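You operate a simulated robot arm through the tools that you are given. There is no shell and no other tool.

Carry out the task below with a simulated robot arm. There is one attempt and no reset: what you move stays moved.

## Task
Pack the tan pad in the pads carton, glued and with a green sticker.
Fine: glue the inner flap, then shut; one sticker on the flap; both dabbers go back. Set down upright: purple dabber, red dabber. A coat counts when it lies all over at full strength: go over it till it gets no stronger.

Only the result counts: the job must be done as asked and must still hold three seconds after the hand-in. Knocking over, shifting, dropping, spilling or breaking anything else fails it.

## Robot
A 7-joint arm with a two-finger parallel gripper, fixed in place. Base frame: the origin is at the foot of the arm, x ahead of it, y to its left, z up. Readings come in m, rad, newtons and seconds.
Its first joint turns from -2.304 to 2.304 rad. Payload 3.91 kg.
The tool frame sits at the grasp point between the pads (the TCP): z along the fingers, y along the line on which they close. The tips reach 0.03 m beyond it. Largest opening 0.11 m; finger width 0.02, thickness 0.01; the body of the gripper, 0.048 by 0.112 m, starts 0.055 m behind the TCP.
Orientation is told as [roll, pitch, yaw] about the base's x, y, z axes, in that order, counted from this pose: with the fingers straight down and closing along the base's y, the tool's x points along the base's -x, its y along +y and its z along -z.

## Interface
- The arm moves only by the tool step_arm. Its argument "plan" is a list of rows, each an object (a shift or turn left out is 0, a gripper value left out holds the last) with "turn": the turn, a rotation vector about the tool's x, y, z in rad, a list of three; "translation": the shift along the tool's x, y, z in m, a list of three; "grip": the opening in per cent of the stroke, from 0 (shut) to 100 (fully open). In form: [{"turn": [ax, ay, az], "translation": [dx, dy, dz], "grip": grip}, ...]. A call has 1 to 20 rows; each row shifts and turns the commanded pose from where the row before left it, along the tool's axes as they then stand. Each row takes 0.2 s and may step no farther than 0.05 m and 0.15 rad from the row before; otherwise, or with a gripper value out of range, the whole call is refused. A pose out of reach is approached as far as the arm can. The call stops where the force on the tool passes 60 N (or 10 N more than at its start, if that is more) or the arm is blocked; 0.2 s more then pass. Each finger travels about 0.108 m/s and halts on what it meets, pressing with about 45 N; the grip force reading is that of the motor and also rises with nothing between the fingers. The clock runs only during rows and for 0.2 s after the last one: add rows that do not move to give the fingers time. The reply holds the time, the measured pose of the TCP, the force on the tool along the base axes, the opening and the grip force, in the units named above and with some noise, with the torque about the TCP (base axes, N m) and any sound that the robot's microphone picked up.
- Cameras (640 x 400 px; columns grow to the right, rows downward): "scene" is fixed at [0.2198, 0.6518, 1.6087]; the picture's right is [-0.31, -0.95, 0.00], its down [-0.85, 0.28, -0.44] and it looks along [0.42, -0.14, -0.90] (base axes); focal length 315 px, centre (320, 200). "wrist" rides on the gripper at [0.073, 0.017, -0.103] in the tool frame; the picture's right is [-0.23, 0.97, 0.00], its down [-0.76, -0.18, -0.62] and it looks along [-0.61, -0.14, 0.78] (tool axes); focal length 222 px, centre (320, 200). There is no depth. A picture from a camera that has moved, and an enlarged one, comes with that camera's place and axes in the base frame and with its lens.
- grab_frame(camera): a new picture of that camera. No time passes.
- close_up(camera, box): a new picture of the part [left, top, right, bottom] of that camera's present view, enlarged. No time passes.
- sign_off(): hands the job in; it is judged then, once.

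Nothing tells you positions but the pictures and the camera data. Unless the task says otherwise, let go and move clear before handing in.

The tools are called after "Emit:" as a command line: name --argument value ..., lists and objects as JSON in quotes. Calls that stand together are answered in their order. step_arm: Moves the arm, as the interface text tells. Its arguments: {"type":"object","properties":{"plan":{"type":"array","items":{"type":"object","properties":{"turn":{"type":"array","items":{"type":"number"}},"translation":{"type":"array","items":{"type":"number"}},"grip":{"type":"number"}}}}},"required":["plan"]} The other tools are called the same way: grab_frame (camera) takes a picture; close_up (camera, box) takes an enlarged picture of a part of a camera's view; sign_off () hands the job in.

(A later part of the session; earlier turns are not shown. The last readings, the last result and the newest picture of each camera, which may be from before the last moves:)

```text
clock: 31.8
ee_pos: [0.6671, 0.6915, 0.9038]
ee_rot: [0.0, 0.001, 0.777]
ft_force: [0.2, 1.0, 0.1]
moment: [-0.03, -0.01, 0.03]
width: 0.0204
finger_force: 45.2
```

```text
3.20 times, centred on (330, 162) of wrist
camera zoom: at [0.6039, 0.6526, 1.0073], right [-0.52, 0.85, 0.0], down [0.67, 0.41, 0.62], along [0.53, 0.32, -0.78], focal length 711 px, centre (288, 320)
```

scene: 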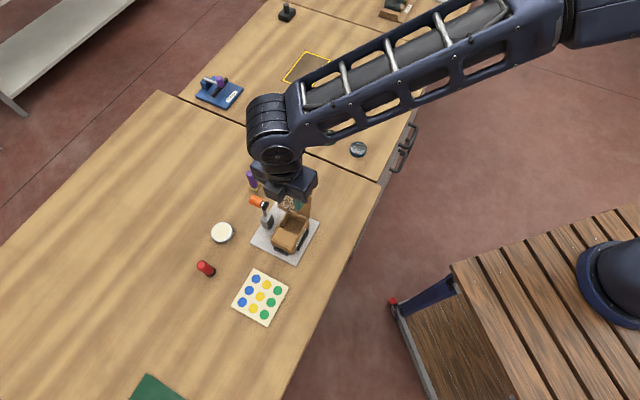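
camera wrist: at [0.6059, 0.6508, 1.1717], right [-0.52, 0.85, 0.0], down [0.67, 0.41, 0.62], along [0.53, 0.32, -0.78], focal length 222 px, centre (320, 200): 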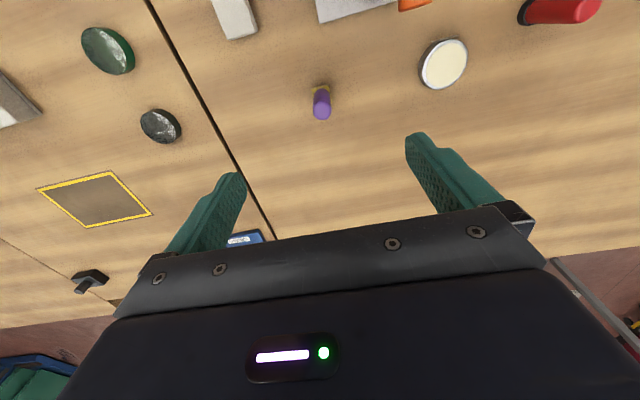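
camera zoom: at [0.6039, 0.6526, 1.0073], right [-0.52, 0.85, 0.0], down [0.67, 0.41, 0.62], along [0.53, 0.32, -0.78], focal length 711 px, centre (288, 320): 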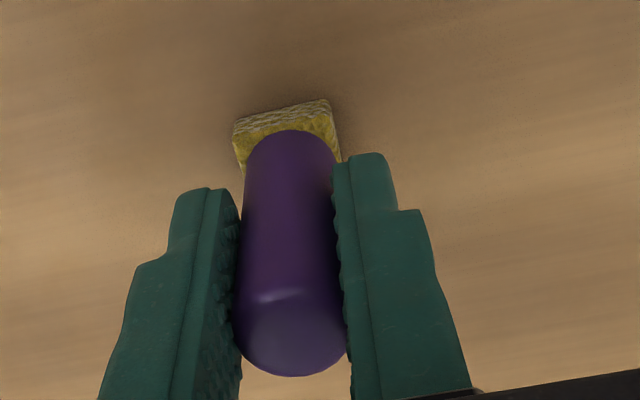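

Purple dabber gripped (20.4 mm); its home is TCP (0.667, 0.6915, 0.904), yaw 0.777. Lifting and moving it over the glue pot.

Emit:
step_arm --plan '[{"translation": [0, 0, -0.045]}, {"translation": [0, 0, -0.045]}, {"translation": [0.0006, 0.0386, 0]}, {"translation": [0.0006, 0.0386, 0]}, {"translation": [0.0006, 0.0386, 0]}, {"translation": [0.0006, 0.0386, 0]}, {}]'

Emit:
grab_frame --camera "wrist"

Emit:
close_up --camera "wrist" --box '[230, 70, 430, 225]'

Emit:
close_up --camera "scene" --box '[190, 165, 290, 255]'

```text
clock: 33.4
ee_pos: [0.5583, 0.8029, 0.9902]
ee_rot: [-0.001, 0.001, 0.774]
ft_force: [0.0, 0.9, -1.3]
moment: [0.02, 0.01, 0.02]
width: 0.0202
finger_force: 44.8
```

```text
taken
camera wrist: at [0.4937, 0.7631, 1.0955], right [-0.52, 0.85, 0.0], down [0.67, 0.41, 0.62], along [0.53, 0.32, -0.78], focal length 222 px, centre (320, 200)
```

wrist: 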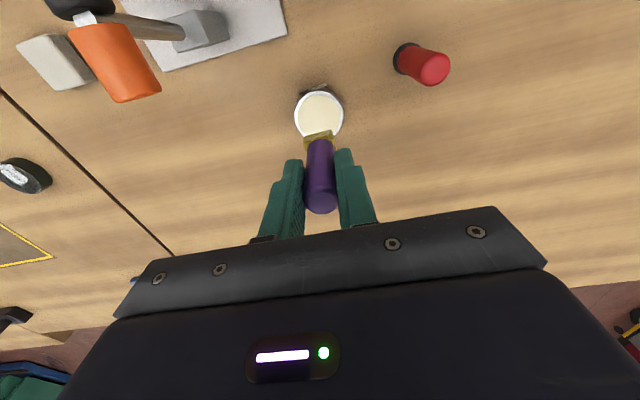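

```text
2.58 times, centred on (330, 148) of wrist
camera zoom: at [0.4937, 0.7631, 1.0955], right [-0.52, 0.85, 0.0], down [0.67, 0.41, 0.62], along [0.53, 0.32, -0.78], focal length 573 px, centre (294, 336)
```

zoom: 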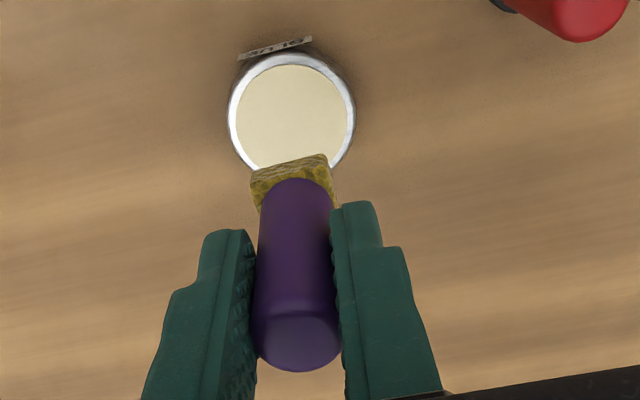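

```text
4.44 times, centred on (240, 210) of scene
camera zoom: at [0.2198, 0.6518, 1.6087], right [-0.31, -0.95, 0.0], down [-0.85, 0.28, -0.44], along [0.42, -0.14, -0.9], focal length 1398 px, centre (676, 156)
```

zoom: 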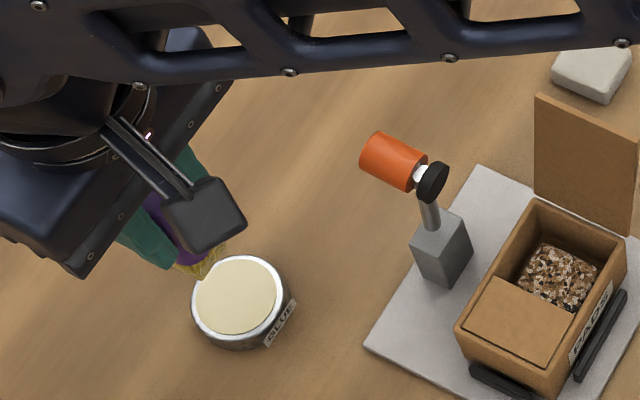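

The pot's centre is about 3 mm toward the base from the dabber. I'll correct and lower gradually until I feel the glue pad.

Emit:
step_arm --plan '[{"translation": [0.003, -0.001, 0.02]}, {"translation": [0, 0, 0.02]}, {"translation": [0, 0, 0.012]}, {}]'

Emit:
close_up --camera "wrist" --box '[250, 90, 390, 215]'

```text
clock: 34.4
ee_pos: [0.5575, 0.7976, 0.9416]
ee_rot: [-0.002, 0.0, 0.775]
ft_force: [0.3, 0.2, -0.6]
moment: [0.04, 0.03, -0.01]
width: 0.0201
finger_force: 44.6
```

```text
3.20 times, centred on (320, 152) of wrist
camera zoom: at [0.4928, 0.759, 1.0445], right [-0.52, 0.85, 0.0], down [0.67, 0.41, 0.62], along [0.53, 0.32, -0.78], focal length 711 px, centre (320, 352)
```

zoom: 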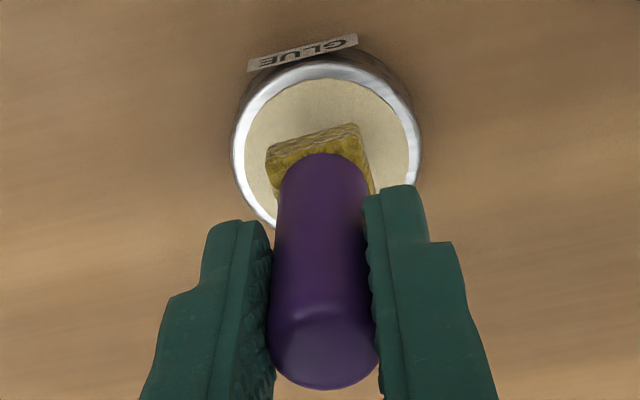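

The foam is over the glue; I'll shift 2 mm to centre and lower in small steps to contact.

Emit:
step_arm --plan '[{"translation": [-0.001, 0.002, 0.006]}, {"translation": [0, 0, 0.004]}, {"translation": [0, 0, 0.003]}, {}]'

Emit:
step_arm --plan '[{"translation": [0, 0, 0.003]}, {}]'

```text
clock: 35.4
ee_pos: [0.5554, 0.7995, 0.9285]
ee_rot: [-0.001, 0.0, 0.776]
ft_force: [0.4, -0.3, -0.1]
moment: [0.0, 0.0, 0.02]
width: 0.0204
finger_force: 45.2
```

```text
clock: 36.0
ee_pos: [0.5542, 0.7991, 0.9274]
ee_rot: [-0.001, -0.003, 0.775]
ft_force: [-1.0, 3.4, 9.8]
moment: [0.37, 0.17, -0.05]
width: 0.0204
finger_force: 44.7
```

Emit:
close_up --camera "wrist" --box '[250, 90, 390, 215]'

Emit:
close_up --camera "scene" --box '[190, 195, 260, 265]'

```text
3.20 times, centred on (320, 152) of wrist
camera zoom: at [0.491, 0.7606, 1.0305], right [-0.52, 0.85, 0.0], down [0.67, 0.41, 0.62], along [0.53, 0.32, -0.78], focal length 711 px, centre (320, 352)
```

zoom: 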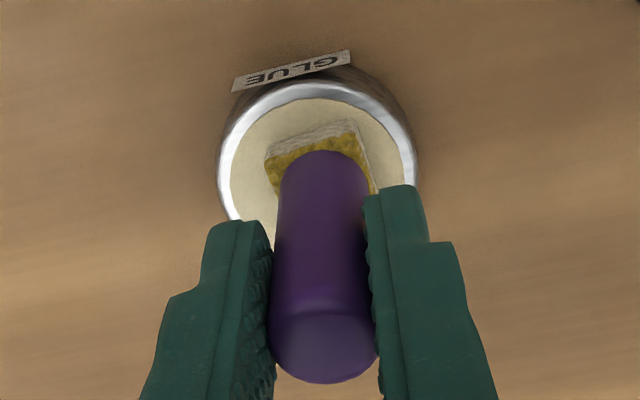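

```text
5.71 times, centred on (225, 230) of scene
camera zoom: at [0.2198, 0.6518, 1.6087], right [-0.31, -0.95, 0.0], down [-0.85, 0.28, -0.44], along [0.42, -0.14, -0.9], focal length 1798 px, centre (863, 29)
```

zoom: 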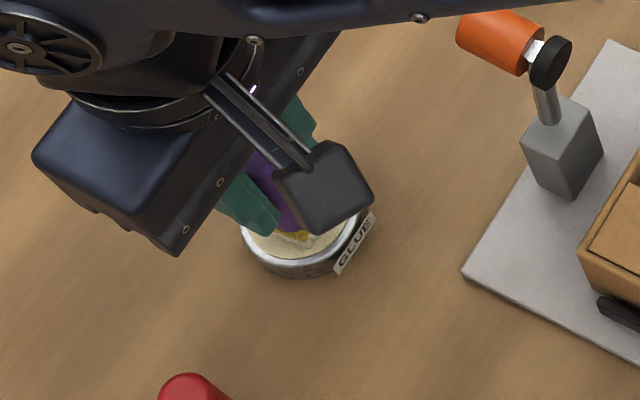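

The foam's underside has picked up cream glue at light contact. Lifting and carrying it around the lever to above the inner flap.

Emit:
step_arm --plan '[{}, {"translation": [0, 0, -0.01]}, {"translation": [0, 0, -0.03]}, {"translation": [0, 0, -0.03]}, {"translation": [0.0378, 0, 0]}, {"translation": [0.0378, 0, 0]}, {"translation": [0.0378, 0, 0]}, {"translation": [0.0378, 0, 0]}, {"translation": [0, -0.028, 0]}, {"translation": [0, -0.028, 0]}, {}]'

Emit:
grab_frame --camera "wrist"

Emit:
close_up --camera "wrist" --box '[240, 70, 420, 215]'

Emit:
close_up --camera "scene" --box '[180, 175, 330, 265]'

```text
clock: 38.4
ee_pos: [0.4856, 0.6528, 0.9969]
ee_rot: [-0.001, -0.001, 0.776]
ft_force: [0.5, -0.2, 0.1]
moment: [-0.03, -0.03, 0.01]
width: 0.0198
finger_force: 45.5
```

```text
taken
camera wrist: at [0.4214, 0.6146, 1.0997], right [-0.52, 0.85, 0.0], down [0.67, 0.41, 0.62], along [0.53, 0.32, -0.78], focal length 222 px, centre (320, 200)
```

wrist: 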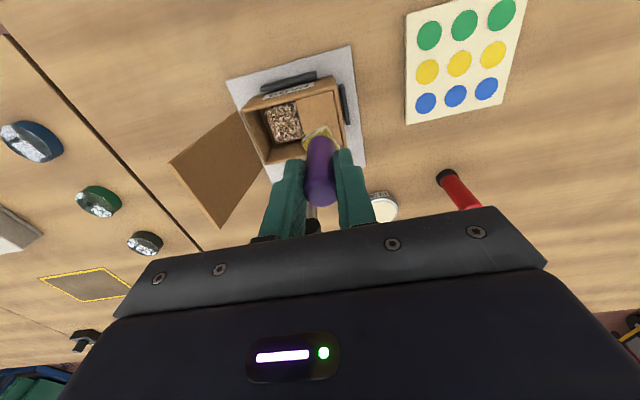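

```text
2.76 times, centred on (330, 142) of wrist
camera zoom: at [0.4214, 0.6146, 1.0997], right [-0.52, 0.85, 0.0], down [0.67, 0.41, 0.62], along [0.53, 0.32, -0.78], focal length 613 px, centre (292, 359)
```

zoom: 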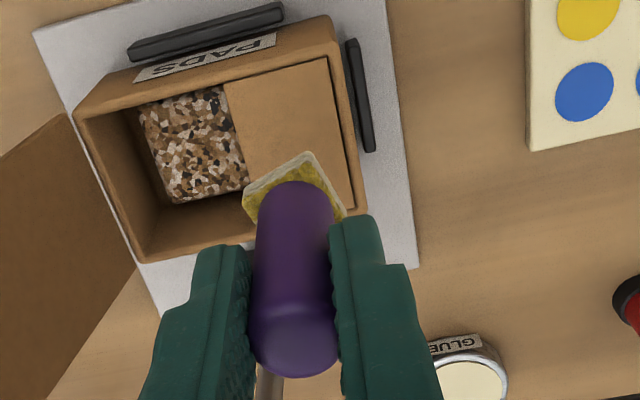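

```text
4.27 times, centred on (255, 220) of scene
camera zoom: at [0.2198, 0.6518, 1.6087], right [-0.31, -0.95, 0.0], down [-0.85, 0.28, -0.44], along [0.42, -0.14, -0.9], focal length 1342 px, centre (597, 115)
```

zoom: 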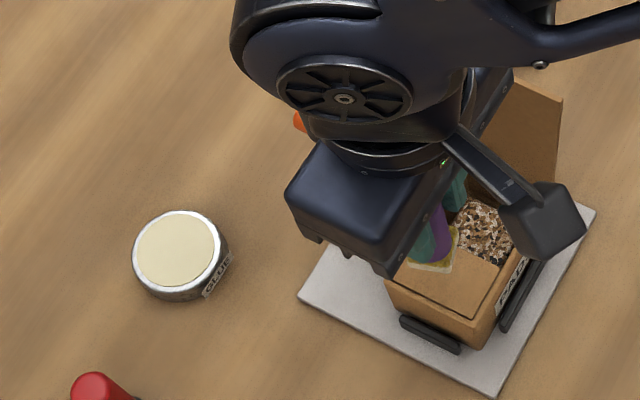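

The foam looks turned a bit in the grip. I'll zoom in to check the dabber's attitude.

Emit:
close_up --camera "wrist" --box '[270, 100, 390, 215]'

Emit:
close_up --camera "scene" --box '[265, 200, 325, 255]'

```text
3.48 times, centred on (330, 158) of wrist
camera zoom: at [0.4214, 0.6146, 1.0997], right [-0.52, 0.85, 0.0], down [0.67, 0.41, 0.62], along [0.53, 0.32, -0.78], focal length 773 px, centre (285, 348)
```

zoom: 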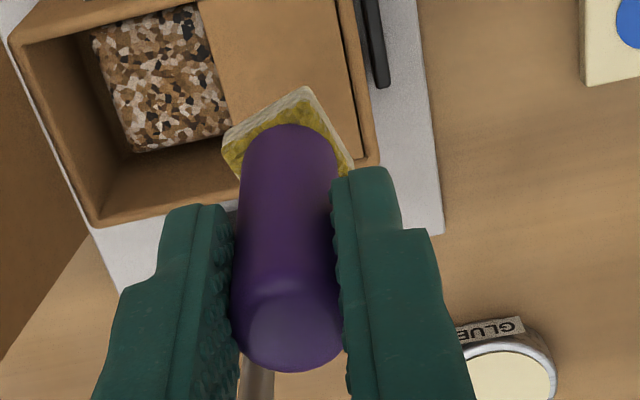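

```text
7.27 times, centred on (295, 228) of scene
camera zoom: at [0.2198, 0.6518, 1.6087], right [-0.31, -0.95, 0.0], down [-0.85, 0.28, -0.44], along [0.42, -0.14, -0.9], focal length 2288 px, centre (502, 0)
```

zoom: 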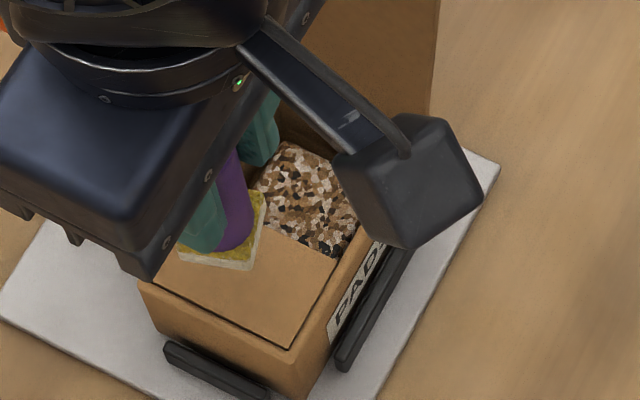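

The foam turned about 16° in the grip, so I'll turn the hand by −0.28 rad to square it with the flap, then lower toward the flap.

Emit:
step_arm --plan '[{"turn": [0, 0, 0.14]}, {"turn": [0, 0, 0.14]}, {"translation": [0, 0, 0.015]}, {"translation": [0, 0, 0.012]}, {}]'

Emit:
close_up --camera "wrist" --box '[240, 90, 400, 215]'

```text
clock: 39.6
ee_pos: [0.484, 0.6528, 0.9695]
ee_rot: [0.001, -0.002, 0.497]
ft_force: [0.9, -0.1, -0.1]
moment: [-0.02, 0.0, -0.03]
width: 0.0195
finger_force: 44.6
```

```text
3.20 times, centred on (320, 152) of wrist
camera zoom: at [0.4138, 0.6336, 1.0724], right [-0.26, 0.96, 0.0], down [0.75, 0.21, 0.62], along [0.6, 0.16, -0.78], focal length 711 px, centre (320, 352)
```

zoom: 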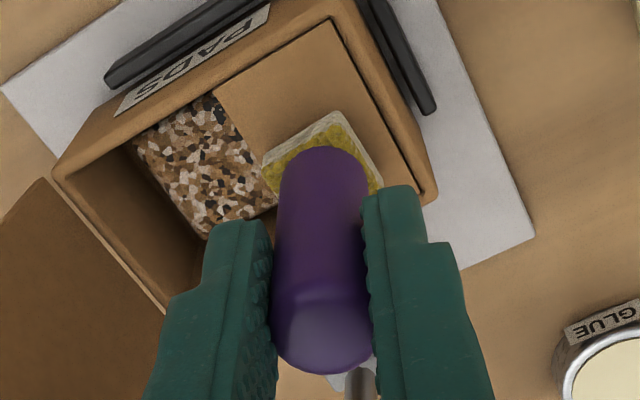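

The foam is now square with the flap. The dabber seems to sit a bit lower in the grip than at first, so I'll check whether it creeps by waiting one second.

Emit:
step_arm --plan '[{}, {}, {}, {}, {}]'

Emit:
close_up --camera "wrist" --box '[240, 90, 400, 215]'

```text
clock: 40.8
ee_pos: [0.4848, 0.6523, 0.9678]
ee_rot: [0.001, 0.001, 0.495]
ft_force: [0.3, -0.3, -0.5]
moment: [-0.01, -0.04, 0.0]
width: 0.0193
finger_force: 45.3
```

```text
3.20 times, centred on (320, 152) of wrist
camera zoom: at [0.4138, 0.6336, 1.0724], right [-0.26, 0.96, 0.0], down [0.75, 0.21, 0.62], along [0.6, 0.16, -0.78], focal length 711 px, centre (320, 352)
```

zoom: 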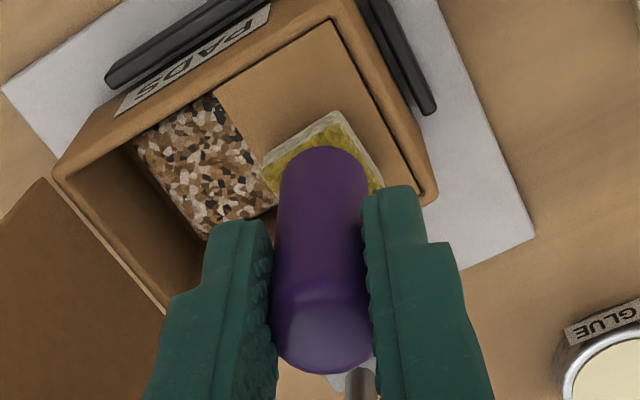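

No creep at rest. I'll lower in small steps onto the flap centre and feel for contact.

Emit:
step_arm --plan '[{"translation": [0, 0, 0.002]}, {"translation": [0, 0, 0.002]}, {}]'

```text
clock: 41.6
ee_pos: [0.4851, 0.653, 0.9645]
ee_rot: [0.0, -0.002, 0.494]
ft_force: [-0.7, 1.0, 7.6]
moment: [0.03, 0.04, -0.02]
width: 0.0194
finger_force: 44.9
```

Contact at 7.6 N on the flap centre. Now a first light sweep over the whole flap.

Emit:
step_arm --plan '[{"translation": [-0.0065, 0.0048, -0.0005]}, {"translation": [-0.0065, 0.0048, 0]}, {"translation": [0.0073, -0.0021, 0]}, {"translation": [0.0073, -0.0021, 0]}, {"translation": [0.0073, -0.0021, 0]}, {"translation": [0.0073, -0.0021, 0]}, {"translation": [-0.00165, -0.00577, 0]}, {"translation": [-0.00165, -0.00577, 0]}, {"translation": [-0.0073, 0.0021, 0]}, {"translation": [-0.0073, 0.0021, 0]}, {"translation": [-0.0073, 0.0021, 0]}, {"translation": [-0.0073, 0.0021, 0]}, {}]'

Emit:
close_up --camera "wrist" --box '[240, 90, 400, 215]'

Emit:
close_up --camera "scene" --box '[265, 200, 325, 255]'

```text
clock: 44.4
ee_pos: [0.5018, 0.6575, 0.9654]
ee_rot: [0.0, -0.002, 0.496]
ft_force: [-3.3, -0.7, 9.8]
moment: [-0.02, 0.11, 0.0]
width: 0.0194
finger_force: 44.8
```

```text
3.20 times, centred on (320, 152) of wrist
camera zoom: at [0.4297, 0.6397, 1.0692], right [-0.26, 0.96, 0.0], down [0.75, 0.21, 0.62], along [0.6, 0.16, -0.78], focal length 711 px, centre (320, 352)
```

zoom: 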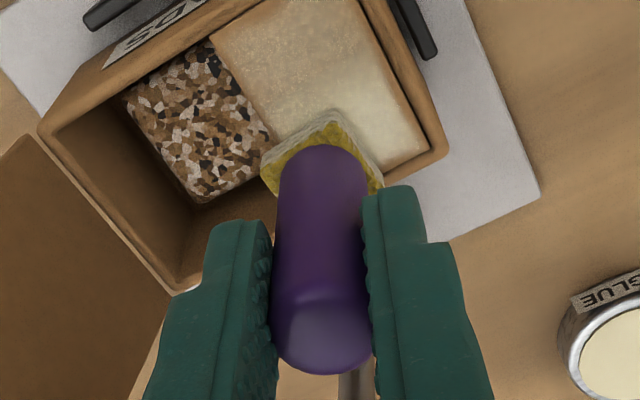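

```text
7.27 times, centred on (295, 228) of scene
camera zoom: at [0.2198, 0.6518, 1.6087], right [-0.31, -0.95, 0.0], down [-0.85, 0.28, -0.44], along [0.42, -0.14, -0.9], focal length 2288 px, centre (502, 0)
```

zoom: 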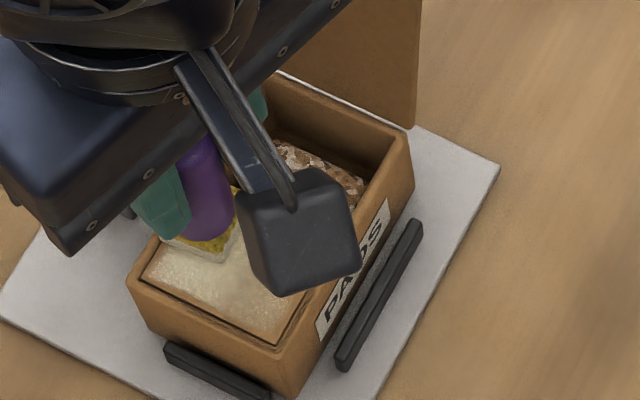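

The glue goes on well but is thinner in places. I'll do a cross-wise pass covering slightly past the edges.

Emit:
step_arm --plan '[{"translation": [0.00234, 0.00817, -0.0003]}, {"translation": [0.00234, 0.00817, 0]}, {"translation": [0.00769, -0.0022, 0]}, {"translation": [-0.00234, -0.00817, 0]}, {"translation": [-0.00234, -0.00817, 0]}, {"translation": [0.00769, -0.0022, 0]}, {"translation": [0.00234, 0.00817, 0]}, {"translation": [0.00234, 0.00817, 0]}, {"translation": [0.00769, -0.0022, 0]}, {"translation": [-0.00234, -0.00817, 0]}, {"translation": [-0.00234, -0.00817, 0]}, {"translation": [0.00865, -0.00248, 0]}, {"translation": [0.00234, 0.00817, 0]}, {"translation": [0.00234, 0.00817, 0]}, {}]'

Emit:
close_up --camera "wrist" --box '[240, 90, 400, 215]'

Emit:
close_up --camera "scene" --box '[265, 200, 325, 255]'

```text
clock: 47.6
ee_pos: [0.466, 0.6473, 0.964]
ee_rot: [-0.002, -0.001, 0.495]
ft_force: [1.8, -2.3, 1.3]
moment: [-0.22, -0.2, -0.06]
width: 0.0195
finger_force: 45.5
```

```text
3.20 times, centred on (320, 152) of wrist
camera zoom: at [0.3943, 0.628, 1.069], right [-0.26, 0.96, 0.0], down [0.75, 0.21, 0.62], along [0.6, 0.16, -0.78], focal length 711 px, centre (320, 352)
```

zoom: 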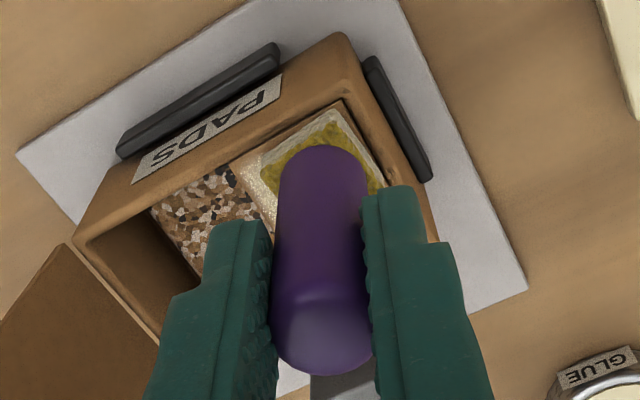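

```text
7.27 times, centred on (295, 228) of scene
camera zoom: at [0.2198, 0.6518, 1.6087], right [-0.31, -0.95, 0.0], down [-0.85, 0.28, -0.44], along [0.42, -0.14, -0.9], focal length 2288 px, centre (502, 0)
```

zoom: 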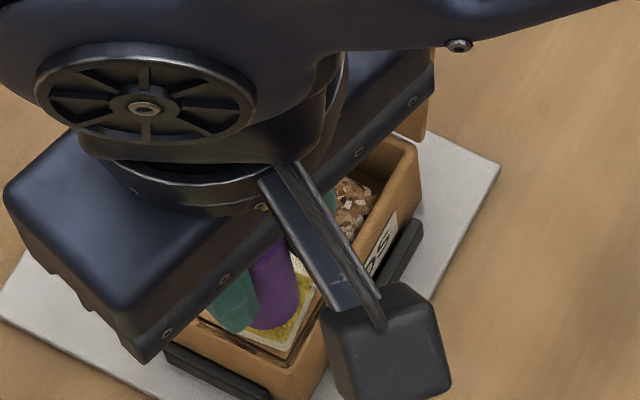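

I'll lift off and step aside to inspect the coat.

Emit:
step_arm --plan '[{"translation": [0, 0, -0.02]}, {"translation": [0, 0, -0.02]}, {"translation": [0.0076, 0.0264, 0]}, {"translation": [0.0076, 0.0264, 0]}, {}]'

Emit:
close_up --camera "wrist" --box '[200, 70, 340, 190]'

Emit:
close_up --camera "scene" --box '[265, 200, 325, 255]'

```text
clock: 48.8
ee_pos: [0.4269, 0.6874, 1.0048]
ee_rot: [0.0, 0.001, 0.494]
ft_force: [-0.9, -0.7, -0.9]
moment: [0.01, 0.0, 0.0]
width: 0.0195
finger_force: 44.6
```

```text
3.33 times, centred on (270, 130) of wrist
camera zoom: at [0.3549, 0.6679, 1.109], right [-0.26, 0.96, 0.0], down [0.75, 0.21, 0.62], along [0.6, 0.16, -0.78], focal length 740 px, centre (487, 433)
```

zoom: 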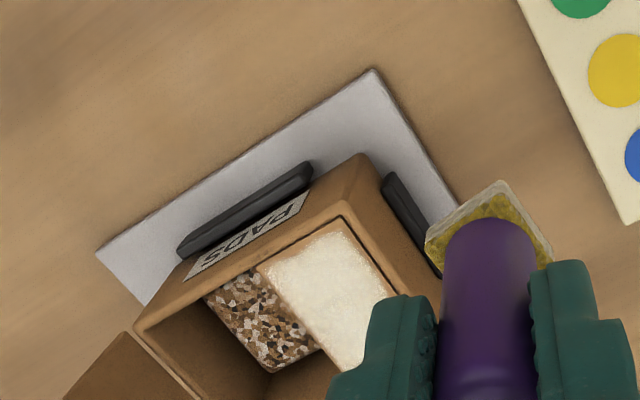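

```text
7.27 times, centred on (295, 228) of scene
camera zoom: at [0.2198, 0.6518, 1.6087], right [-0.31, -0.95, 0.0], down [-0.85, 0.28, -0.44], along [0.42, -0.14, -0.9], focal length 2288 px, centre (502, 0)
```

zoom: 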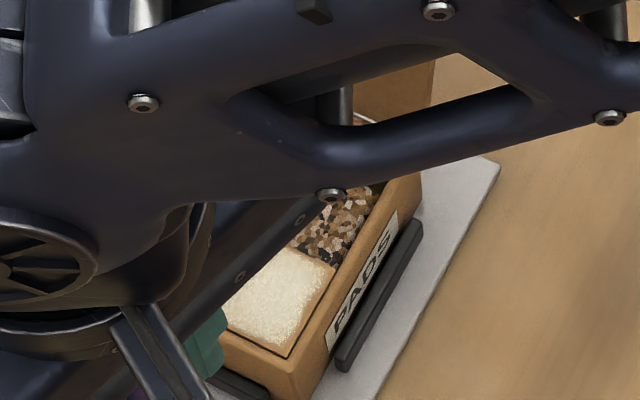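

The middle is well coated, but the near and opening-side edges have margins. I'll zoom further to measure them.

Emit:
close_up --camera "wrist" --box '[230, 110, 300, 185]'

Emit:
close_up --camera "scene" --box '[282, 220, 306, 242]'

```text
5.33 times, centred on (265, 148) of wrist
camera zoom: at [0.3549, 0.6679, 1.109], right [-0.26, 0.96, 0.0], down [0.75, 0.21, 0.62], along [0.6, 0.16, -0.78], focal length 1185 px, centre (613, 480)
```

zoom: 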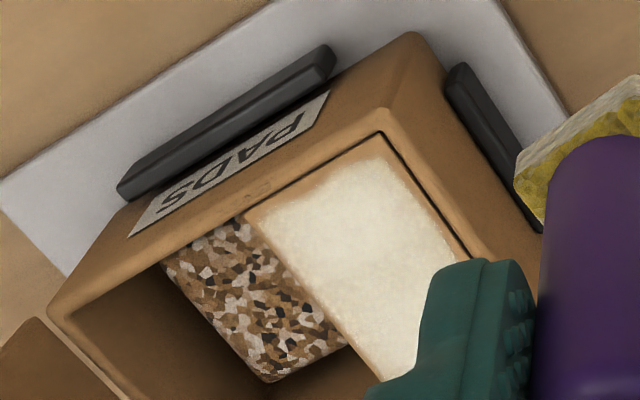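

```text
16.00 times, centred on (294, 231) of scene
camera zoom: at [0.2198, 0.6518, 1.6087], right [-0.31, -0.95, 0.0], down [-0.85, 0.28, -0.44], along [0.42, -0.14, -0.9], focal length 5033 px, centre (736, -296)
```

zoom: 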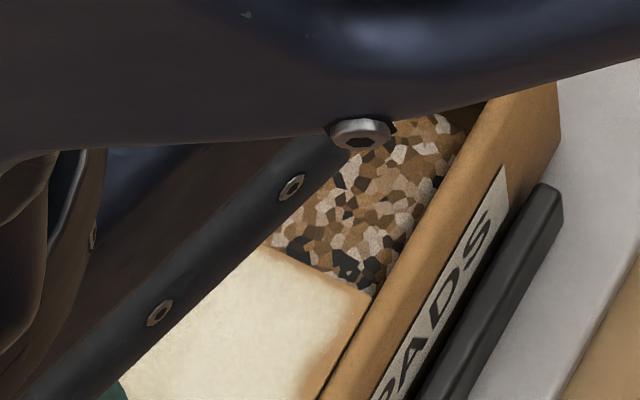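

Margins of about 2–3 mm remain at the near and end edges. I'll go back and press along those edges with more overhang.

Emit:
step_arm --plan '[{"translation": [-0.005, -0.0256, 0]}, {"translation": [-0.005, -0.0256, 0]}, {"translation": [0, 0, 0.018]}, {"translation": [0, 0, 0.018]}, {"translation": [0, 0, 0.003]}, {}]'

Emit:
close_up --camera "wrist" --box '[270, 80, 390, 190]'

```text
clock: 50.2
ee_pos: [0.4624, 0.647, 0.9657]
ee_rot: [0.0, 0.001, 0.496]
ft_force: [-0.1, -0.2, -0.4]
moment: [-0.01, -0.01, 0.01]
width: 0.0193
finger_force: 45.3
```

```text
3.64 times, centred on (330, 135) of wrist
camera zoom: at [0.3899, 0.6283, 1.0697], right [-0.26, 0.96, 0.0], down [0.75, 0.21, 0.62], along [0.6, 0.16, -0.78], focal length 808 px, centre (284, 436)
```

zoom: 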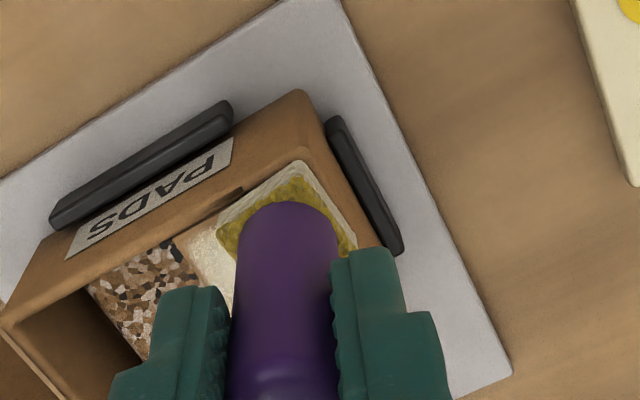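

Emit:
step_arm --plan '[{"translation": [0, 0, 0.002]}, {"translation": [0, 0, 0.001]}, {}]'

```text
clock: 51.0
ee_pos: [0.4613, 0.647, 0.9641]
ee_rot: [0.002, -0.003, 0.497]
ft_force: [2.0, 1.7, 29.0]
moment: [0.16, -0.22, -0.02]
width: 0.0193
finger_force: 45.2
```

Emit:
step_arm --plan '[{"translation": [0, 0, -0.0016]}, {"translation": [-0.00155, -0.0054, 0]}, {"translation": [-0.00155, -0.0054, 0]}, {"translation": [-0.00155, -0.0054, 0]}, {"translation": [-0.00155, -0.0054, 0]}, {"translation": [0.00155, 0.0054, 0]}, {"translation": [0.00155, 0.0054, 0]}, {"translation": [0.00155, 0.0054, 0]}, {"translation": [0.00155, 0.0054, 0]}, {}]'

Emit:
step_arm --plan '[{"translation": [-0.00697, 0.002, 0]}, {"translation": [-0.00697, 0.002, 0]}, {"translation": [-0.00697, 0.002, 0]}, {"translation": [-0.00697, 0.002, 0]}, {"translation": [-0.00697, 0.002, 0]}, {"translation": [-0.00697, 0.002, 0]}, {"translation": [-0.00155, -0.0054, 0]}, {"translation": [-0.00155, -0.0054, 0]}, {"translation": [-0.00155, -0.0054, 0]}, {"translation": [-0.00155, -0.0054, 0]}, {}]'

Emit:
close_up --camera "wrist" --box '[240, 80, 400, 205]'

```text
clock: 53.2
ee_pos: [0.461, 0.6464, 0.9636]
ee_rot: [0.001, -0.002, 0.493]
ft_force: [15.7, -11.3, 25.0]
moment: [-1.08, -1.21, -0.21]
width: 0.0194
finger_force: 44.6
```

```text
clock: 55.6
ee_pos: [0.5088, 0.6617, 0.9661]
ee_rot: [-0.001, 0.001, 0.495]
ft_force: [0.0, 0.7, -1.2]
moment: [0.02, -0.03, -0.01]
width: 0.0191
finger_force: 44.7
```

```text
3.20 times, centred on (320, 142) of wrist
camera zoom: at [0.4359, 0.642, 1.0688], right [-0.26, 0.96, 0.0], down [0.75, 0.21, 0.62], along [0.6, 0.16, -0.78], focal length 711 px, centre (320, 384)
```

zoom: 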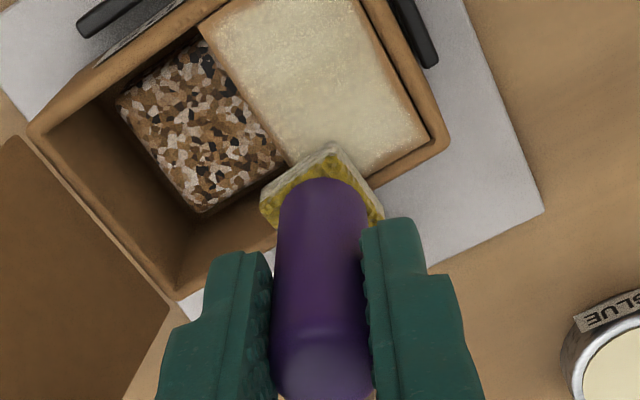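

The coat now reaches most edges, slightly thin at the end edge. I'll re-dip the foam and then go over everything again.

Emit:
step_arm --plan '[{"translation": [0, 0, -0.02]}, {"translation": [0, 0, -0.02]}, {"translation": [0.0091, 0.0318, 0]}, {"translation": [0.0091, 0.0318, 0]}, {"translation": [-0.0415, 0.0119, 0]}, {"translation": [-0.0415, 0.0119, 0]}, {"translation": [-0.0415, 0.0119, 0]}, {}]'

Emit:
close_up --camera "wrist" --box '[240, 80, 400, 205]'

Emit:
close_up --camera "scene" --box '[265, 200, 325, 255]'

```text
clock: 57.4
ee_pos: [0.5559, 0.7993, 1.003]
ee_rot: [-0.001, 0.0, 0.494]
ft_force: [-0.1, 0.2, 0.0]
moment: [0.03, -0.01, 0.03]
width: 0.0196
finger_force: 44.6
```

```text
3.20 times, centred on (320, 142) of wrist
camera zoom: at [0.4843, 0.7804, 1.1077], right [-0.26, 0.96, 0.0], down [0.75, 0.21, 0.62], along [0.6, 0.16, -0.78], focal length 711 px, centre (320, 384)
```

zoom: 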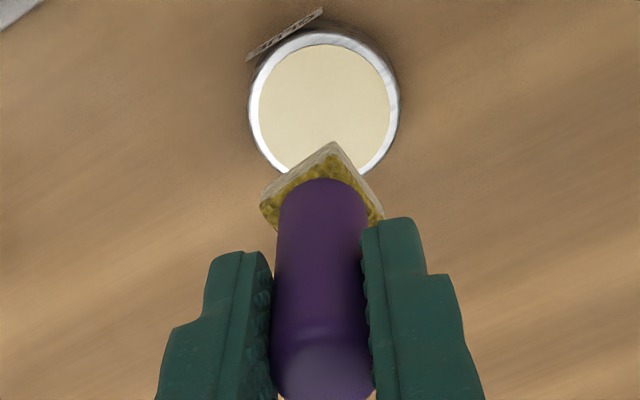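

```text
7.27 times, centred on (295, 228) of scene
camera zoom: at [0.2198, 0.6518, 1.6087], right [-0.31, -0.95, 0.0], down [-0.85, 0.28, -0.44], along [0.42, -0.14, -0.9], focal length 2288 px, centre (502, 0)
```

zoom: 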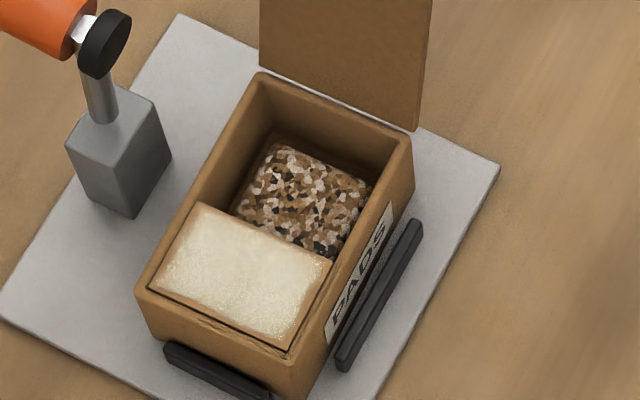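

The scene view shows good coverage with thin margins at the end edge. Dipping again.

Emit:
step_arm --plan '[{"translation": [0, 0, 0.025]}, {"translation": [0, 0, 0.025]}, {"translation": [0, 0, 0.012]}, {}]'

Emit:
step_arm --plan '[{"translation": [0, 0, 0.003]}, {"translation": [0, 0, 0.002]}, {}]'

```text
clock: 58.4
ee_pos: [0.5544, 0.801, 0.9425]
ee_rot: [0.002, 0.0, 0.497]
ft_force: [0.6, -0.2, 0.3]
moment: [0.04, -0.03, 0.01]
width: 0.0195
finger_force: 45.1
```

```text
clock: 59.2
ee_pos: [0.5544, 0.7989, 0.9372]
ee_rot: [0.001, 0.001, 0.496]
ft_force: [-0.5, -0.3, -0.2]
moment: [0.01, 0.0, -0.02]
width: 0.0192
finger_force: 44.8
```

Emit:
step_arm --plan '[{"translation": [0, 0, 0.002]}, {"translation": [0, 0, 0.001]}, {}]'

Emit:
close_up --camera "wrist" --box '[240, 80, 400, 205]'

```text
clock: 60.0
ee_pos: [0.5547, 0.8004, 0.9343]
ee_rot: [-0.001, 0.0, 0.496]
ft_force: [-0.2, 0.6, 0.0]
moment: [-0.02, -0.02, 0.01]
width: 0.0193
finger_force: 44.9
```

```text
3.20 times, centred on (320, 142) of wrist
camera zoom: at [0.482, 0.7809, 1.0382], right [-0.26, 0.96, 0.0], down [0.75, 0.21, 0.62], along [0.6, 0.16, -0.78], focal length 711 px, centre (320, 384)
```

zoom: 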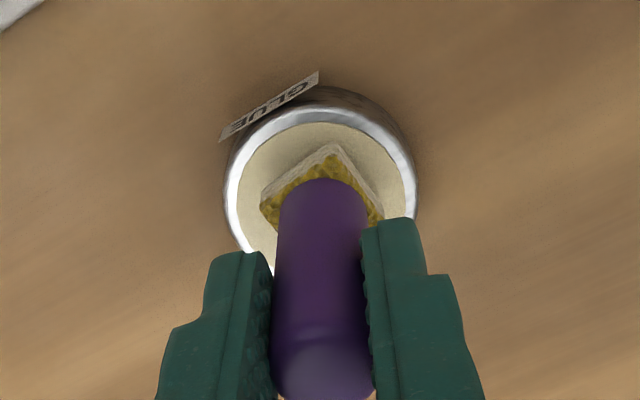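

Emit:
step_arm --plan '[{"translation": [0, 0, 0.002]}, {"translation": [0, 0, 0.0015]}, {}]'

```text
clock: 60.8
ee_pos: [0.5546, 0.7995, 0.9308]
ee_rot: [0.002, 0.001, 0.494]
ft_force: [-0.2, -0.4, 0.2]
moment: [0.02, -0.03, 0.01]
width: 0.0194
finger_force: 45.2
```

Emit:
step_arm --plan '[{"translation": [0, 0, 0.0015]}, {}]'

Emit:
step_arm --plan '[{"translation": [0, 0, 0.0015]}, {}]'

```text
clock: 61.4
ee_pos: [0.5544, 0.7998, 0.929]
ee_rot: [0.001, 0.0, 0.497]
ft_force: [-0.5, 0.2, -0.2]
moment: [0.02, 0.0, 0.0]
width: 0.0191
finger_force: 45.4
```

```text
clock: 62.0
ee_pos: [0.5538, 0.7981, 0.9278]
ee_rot: [-0.001, -0.003, 0.495]
ft_force: [0.0, -0.5, 5.3]
moment: [-0.03, -0.08, 0.01]
width: 0.0193
finger_force: 44.5
```

Foam in the glue at 5 N. Lifting and returning to the flap for more full passes.

Emit:
step_arm --plan '[{}, {"translation": [0, 0, -0.01]}, {"translation": [0, 0, -0.03]}, {"translation": [0, 0, -0.03]}, {"translation": [0.0361, -0.0103, 0]}, {"translation": [0.0361, -0.0103, 0]}, {"translation": [0.0361, -0.0103, 0]}, {"translation": [0.0361, -0.0103, 0]}, {"translation": [-0.0076, -0.0264, 0]}, {"translation": [-0.0076, -0.0264, 0]}, {}]'

Emit:
close_up --camera "wrist" --box '[240, 80, 400, 205]'

```text
clock: 64.4
ee_pos: [0.4877, 0.6558, 0.9996]
ee_rot: [0.001, -0.001, 0.496]
ft_force: [1.1, 0.0, -1.0]
moment: [-0.01, 0.05, 0.0]
width: 0.019
finger_force: 44.9
```

```text
3.20 times, centred on (320, 142) of wrist
camera zoom: at [0.4141, 0.637, 1.103], right [-0.26, 0.96, 0.0], down [0.75, 0.21, 0.62], along [0.6, 0.16, -0.78], focal length 711 px, centre (320, 384)
```

zoom: 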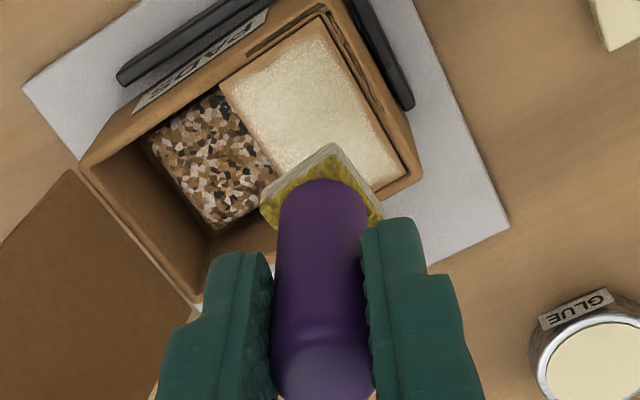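

Emit:
close_up --camera "wrist" --box '[265, 80, 350, 145]'

Emit:
close_up --camera "scene" --box '[275, 222, 315, 252]'

```text
6.15 times, centred on (308, 112) of wrist
camera zoom: at [0.4141, 0.637, 1.103], right [-0.26, 0.96, 0.0], down [0.75, 0.21, 0.62], along [0.6, 0.16, -0.78], focal length 1367 px, centre (397, 738)
```

zoom: 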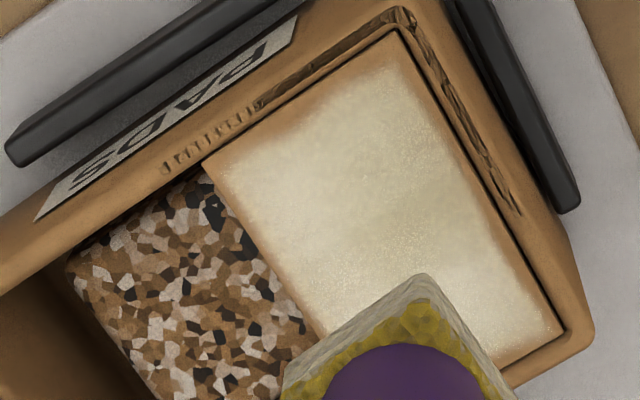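

```text
13.33 times, centred on (295, 237) of scene
camera zoom: at [0.2198, 0.6518, 1.6087], right [-0.31, -0.95, 0.0], down [-0.85, 0.28, -0.44], along [0.42, -0.14, -0.9], focal length 4194 px, centre (653, -293)
```

zoom: 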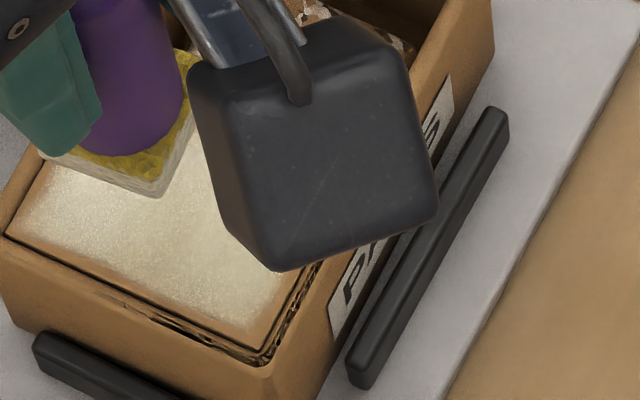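

The rim near the corner shows press marks from the last heavier edge strokes, so I'll keep forces low and stay inside the flap. Lowering to contact at the flap centre.

Emit:
step_arm --plan '[{"translation": [0, 0, 0.015]}, {"translation": [0, 0, 0.015]}, {"translation": [0, 0, 0.003]}, {}]'

Emit:
step_arm --plan '[{"translation": [0, 0, 0.001]}, {"translation": [0, 0, 0.001]}, {}]'

```text
clock: 65.4
ee_pos: [0.4854, 0.6557, 0.9653]
ee_rot: [-0.001, 0.001, 0.496]
ft_force: [0.0, -0.2, -0.1]
moment: [-0.01, -0.02, 0.0]
width: 0.0193
finger_force: 44.8
```

```text
clock: 66.2
ee_pos: [0.4852, 0.6557, 0.9634]
ee_rot: [0.002, 0.0, 0.494]
ft_force: [-0.1, 1.2, 1.6]
moment: [0.05, -0.03, -0.01]
width: 0.0192
finger_force: 45.0
```

Emit:
step_arm --plan '[{"translation": [-0.005, 0.0051, 0.001]}, {"translation": [-0.00577, 0.00165, 0]}, {"translation": [0.00692, -0.00198, 0]}, {"translation": [0.00692, -0.00198, 0]}, {"translation": [0.00692, -0.00198, 0]}, {"translation": [0.00692, -0.00198, 0]}, {"translation": [-0.00143, -0.005, 0]}, {"translation": [-0.00692, 0.00198, 0]}, {"translation": [-0.00692, 0.00198, 0]}, {"translation": [-0.00692, 0.00198, 0]}, {"translation": [-0.00692, 0.00198, 0]}, {"translation": [-0.00143, -0.005, 0]}, {"translation": [0.00692, -0.00198, 0]}, {"translation": [0.00692, -0.00198, 0]}, {"translation": [0.00692, -0.00198, 0]}, {"translation": [0.00692, -0.00198, 0]}, {"translation": [-0.00143, -0.005, 0]}, {"translation": [-0.00692, 0.00198, 0]}, {"translation": [-0.00692, 0.00198, 0]}, {"translation": [-0.00692, 0.00198, 0]}]'

Emit:
close_up --camera "wrist" --box '[240, 80, 400, 205]'

```text
clock: 70.4
ee_pos: [0.4962, 0.6509, 0.9615]
ee_rot: [-0.003, -0.002, 0.494]
ft_force: [-5.2, -8.9, 23.6]
moment: [-0.42, 0.32, 0.01]
width: 0.0195
finger_force: 45.4
```

```text
3.20 times, centred on (320, 142) of wrist
camera zoom: at [0.425, 0.6302, 1.0663], right [-0.26, 0.96, 0.0], down [0.75, 0.21, 0.62], along [0.6, 0.16, -0.78], focal length 711 px, centre (320, 384)
```

zoom: 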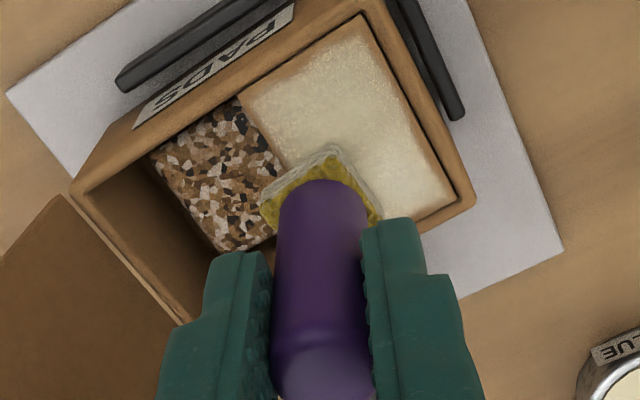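

Coverage improves; force has risen to 24 N, so I'll raise slightly and do a cross-wise pass.

Emit:
step_arm --plan '[{"translation": [-0.00692, 0.00198, -0.0015]}, {"translation": [0.00207, 0.00721, 0]}, {"translation": [0.00207, 0.00721, 0]}, {"translation": [0.00673, -0.00193, 0]}, {"translation": [-0.00207, -0.00721, 0]}, {"translation": [-0.00207, -0.00721, 0]}, {"translation": [0.00673, -0.00193, 0]}, {"translation": [0.00207, 0.00721, 0]}, {"translation": [0.00207, 0.00721, 0]}, {"translation": [0.00673, -0.00193, 0]}, {"translation": [-0.00207, -0.00721, 0]}, {"translation": [-0.00207, -0.00721, 0]}, {"translation": [0.00692, -0.00198, 0]}, {"translation": [0.00207, 0.00721, 0]}, {"translation": [0.00207, 0.00721, 0]}, {}]'

Emit:
step_arm --plan '[{"translation": [0, 0, -0.02]}, {"translation": [0, 0, -0.02]}, {"translation": [0.0091, 0.0318, 0]}, {"translation": [0.0091, 0.0318, 0]}, {"translation": [-0.0415, 0.0119, 0]}, {"translation": [-0.0415, 0.0119, 0]}, {"translation": [-0.0415, 0.0119, 0]}, {}]'

Emit:
close_up --camera "scene" --box '[265, 200, 325, 255]'

Emit:
close_up --camera "scene" --box '[272, 222, 308, 250]'

```text
clock: 73.8
ee_pos: [0.4724, 0.6469, 0.964]
ee_rot: [0.0, -0.001, 0.496]
ft_force: [0.4, 0.1, 0.3]
moment: [0.0, -0.02, -0.01]
width: 0.0192
finger_force: 44.7
```

```text
clock: 75.6
ee_pos: [0.5207, 0.7831, 1.0023]
ee_rot: [-0.001, 0.001, 0.496]
ft_force: [-0.1, -0.2, -1.1]
moment: [0.02, -0.02, 0.0]
width: 0.0195
finger_force: 45.0
```

```text
7.27 times, centred on (295, 228) of scene
camera zoom: at [0.2198, 0.6518, 1.6087], right [-0.31, -0.95, 0.0], down [-0.85, 0.28, -0.44], along [0.42, -0.14, -0.9], focal length 2288 px, centre (502, 0)
```

zoom: 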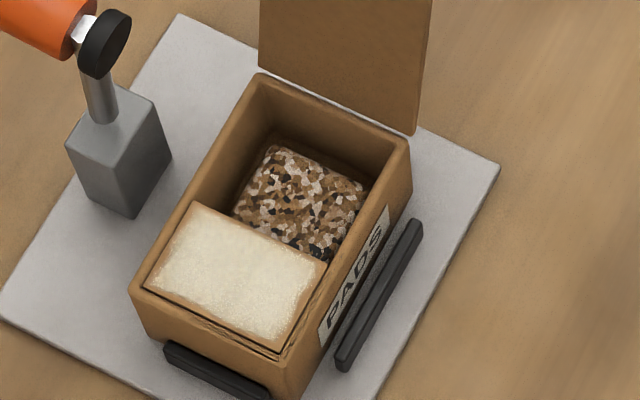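

```text
14.29 times, centred on (290, 236) of scene
camera zoom: at [0.2198, 0.6518, 1.6087], right [-0.31, -0.95, 0.0], down [-0.85, 0.28, -0.44], along [0.42, -0.14, -0.9], focal length 4494 px, centre (749, -314)
```

zoom: 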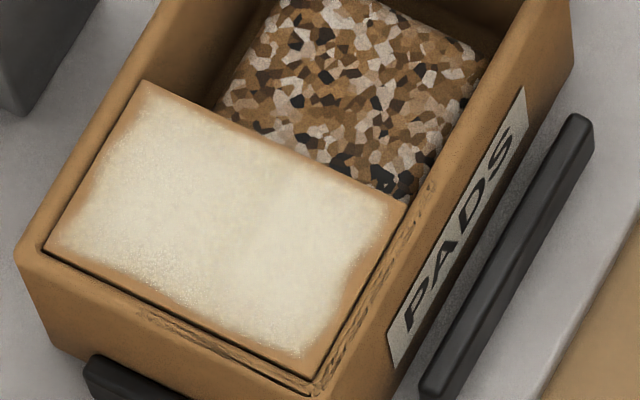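

Thin margins remain at the end, near and far edges. Since I'm near the pot, I'll re-dip and then work along those edges gently.

Emit:
step_arm --plan '[{"translation": [-0.038, -0.0018, 0]}, {"translation": [0, 0, 0.03]}, {"translation": [0, 0, 0.03]}, {"translation": [0, 0, 0.01]}, {}]'

Emit:
close_up --camera "wrist" --box '[240, 80, 400, 205]'

```text
clock: 76.8
ee_pos: [0.5527, 0.8009, 0.931]
ee_rot: [0.0, 0.001, 0.495]
ft_force: [0.0, -0.1, -0.8]
moment: [0.0, 0.02, 0.0]
width: 0.0194
finger_force: 44.8
```

```text
3.20 times, centred on (320, 142) of wrist
camera zoom: at [0.4805, 0.7812, 1.0355], right [-0.26, 0.96, 0.0], down [0.75, 0.21, 0.62], along [0.6, 0.16, -0.78], focal length 711 px, centre (320, 384)
```

zoom: 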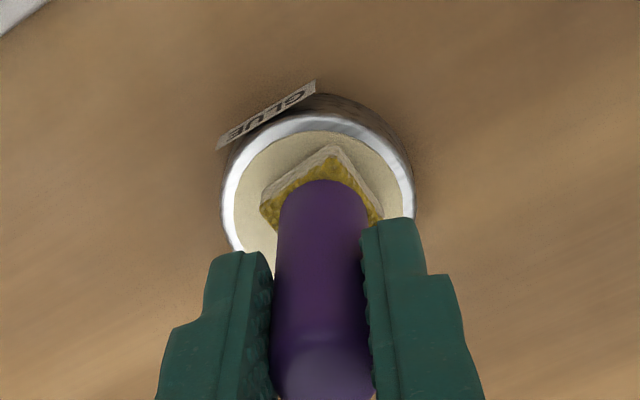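

Emit:
step_arm --plan '[{"translation": [0, 0, 0.002]}, {"translation": [0, 0, 0.0015]}, {}]'

```text
clock: 77.6
ee_pos: [0.5539, 0.8005, 0.9304]
ee_rot: [0.0, 0.0, 0.496]
ft_force: [0.2, 0.5, -0.6]
moment: [0.02, -0.01, 0.04]
width: 0.0193
finger_force: 45.0
```

Emit:
step_arm --plan '[{"translation": [0, 0, 0.0012]}, {}]'

Emit:
step_arm --plan '[{"translation": [0, 0, 0.0008]}, {}]'

```text
clock: 78.2
ee_pos: [0.5517, 0.8008, 0.9286]
ee_rot: [0.001, 0.001, 0.494]
ft_force: [-0.2, -0.7, -1.0]
moment: [-0.01, 0.01, -0.02]
width: 0.0195
finger_force: 45.4
```

```text
clock: 78.8
ee_pos: [0.5531, 0.8003, 0.9274]
ee_rot: [0.0, 0.001, 0.497]
ft_force: [-0.4, -0.5, -0.6]
moment: [-0.02, -0.03, -0.02]
width: 0.0193
finger_force: 44.5
```

Emit:
step_arm --plan '[{"translation": [0, 0, 0.0008]}, {}]'

Emit:
step_arm --plan '[{"translation": [0, 0, 0.0006]}, {}]'

```text
clock: 79.4
ee_pos: [0.5512, 0.8017, 0.9273]
ee_rot: [0.0, -0.002, 0.496]
ft_force: [1.1, -0.3, 1.3]
moment: [-0.07, -0.05, -0.01]
width: 0.0193
finger_force: 44.6
```

```text
clock: 80.0
ee_pos: [0.5525, 0.8005, 0.9272]
ee_rot: [-0.001, 0.0, 0.497]
ft_force: [-0.1, 1.2, 7.1]
moment: [0.13, -0.11, 0.0]
width: 0.0194
finger_force: 45.1
```

Dipped at 7 N. Moving to the far end corner of the flap and lowering gently.

Emit:
step_arm --plan '[{"translation": [0, 0, -0.01]}, {"translation": [0, 0, -0.03]}, {"translation": [0, 0, -0.03]}, {"translation": [0.04275, -0.01225, 0]}, {"translation": [0.04275, -0.01225, 0]}, {"translation": [0.04275, -0.01225, 0]}, {"translation": [-0.00673, -0.0235, 0]}, {"translation": [-0.00673, -0.0235, 0]}, {"translation": [0, 0, 0.015]}, {"translation": [0, 0, 0.015]}, {}]'

Emit:
close_up --camera "wrist" --box '[260, 80, 400, 195]'

```text
clock: 82.4
ee_pos: [0.4918, 0.672, 0.9646]
ee_rot: [-0.001, 0.0, 0.495]
ft_force: [-0.3, 0.0, -1.0]
moment: [0.0, 0.01, 0.02]
width: 0.019
finger_force: 45.1
```

```text
3.48 times, centred on (330, 138) of wrist
camera zoom: at [0.419, 0.6527, 1.07], right [-0.26, 0.96, 0.0], down [0.75, 0.21, 0.62], along [0.6, 0.16, -0.78], focal length 773 px, centre (285, 417)
```

zoom: 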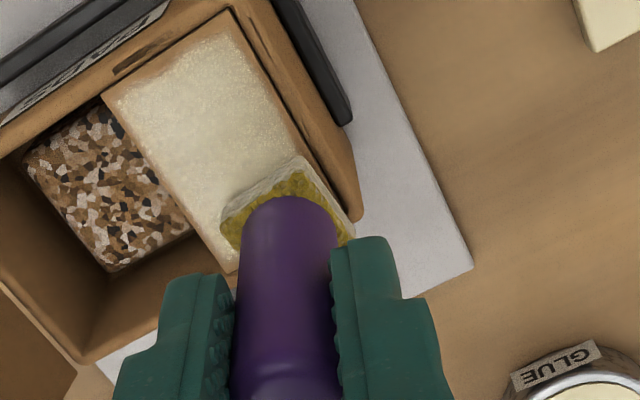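

Emit:
step_arm --plan '[{"translation": [0, 0, 0.001]}, {}]'

Emit:
step_arm --plan '[{"translation": [0, 0, 0.0008]}, {}]'

```text
clock: 83.0
ee_pos: [0.4914, 0.6719, 0.966]
ee_rot: [0.0, -0.001, 0.496]
ft_force: [0.3, 0.0, -0.2]
moment: [0.02, -0.01, 0.0]
width: 0.0195
finger_force: 45.1
```

```text
clock: 83.6
ee_pos: [0.4911, 0.6731, 0.9652]
ee_rot: [0.001, 0.001, 0.496]
ft_force: [-1.0, 0.5, -0.2]
moment: [0.0, -0.04, 0.01]
width: 0.0193
finger_force: 45.5
```

Emit:
step_arm --plan '[{"translation": [0, 0, 0.0008]}, {}]'

Emit:
step_arm --plan '[{"translation": [0, 0, 0.0006]}, {}]'

```text
clock: 84.2
ee_pos: [0.4926, 0.6712, 0.9649]
ee_rot: [-0.001, -0.002, 0.495]
ft_force: [-0.2, -0.5, -0.8]
moment: [0.0, -0.01, 0.01]
width: 0.0192
finger_force: 45.3
```

```text
clock: 84.8
ee_pos: [0.4903, 0.673, 0.9641]
ee_rot: [-0.001, 0.0, 0.494]
ft_force: [-0.2, -0.2, 1.1]
moment: [0.02, -0.05, 0.0]
width: 0.0196
finger_force: 45.4
```

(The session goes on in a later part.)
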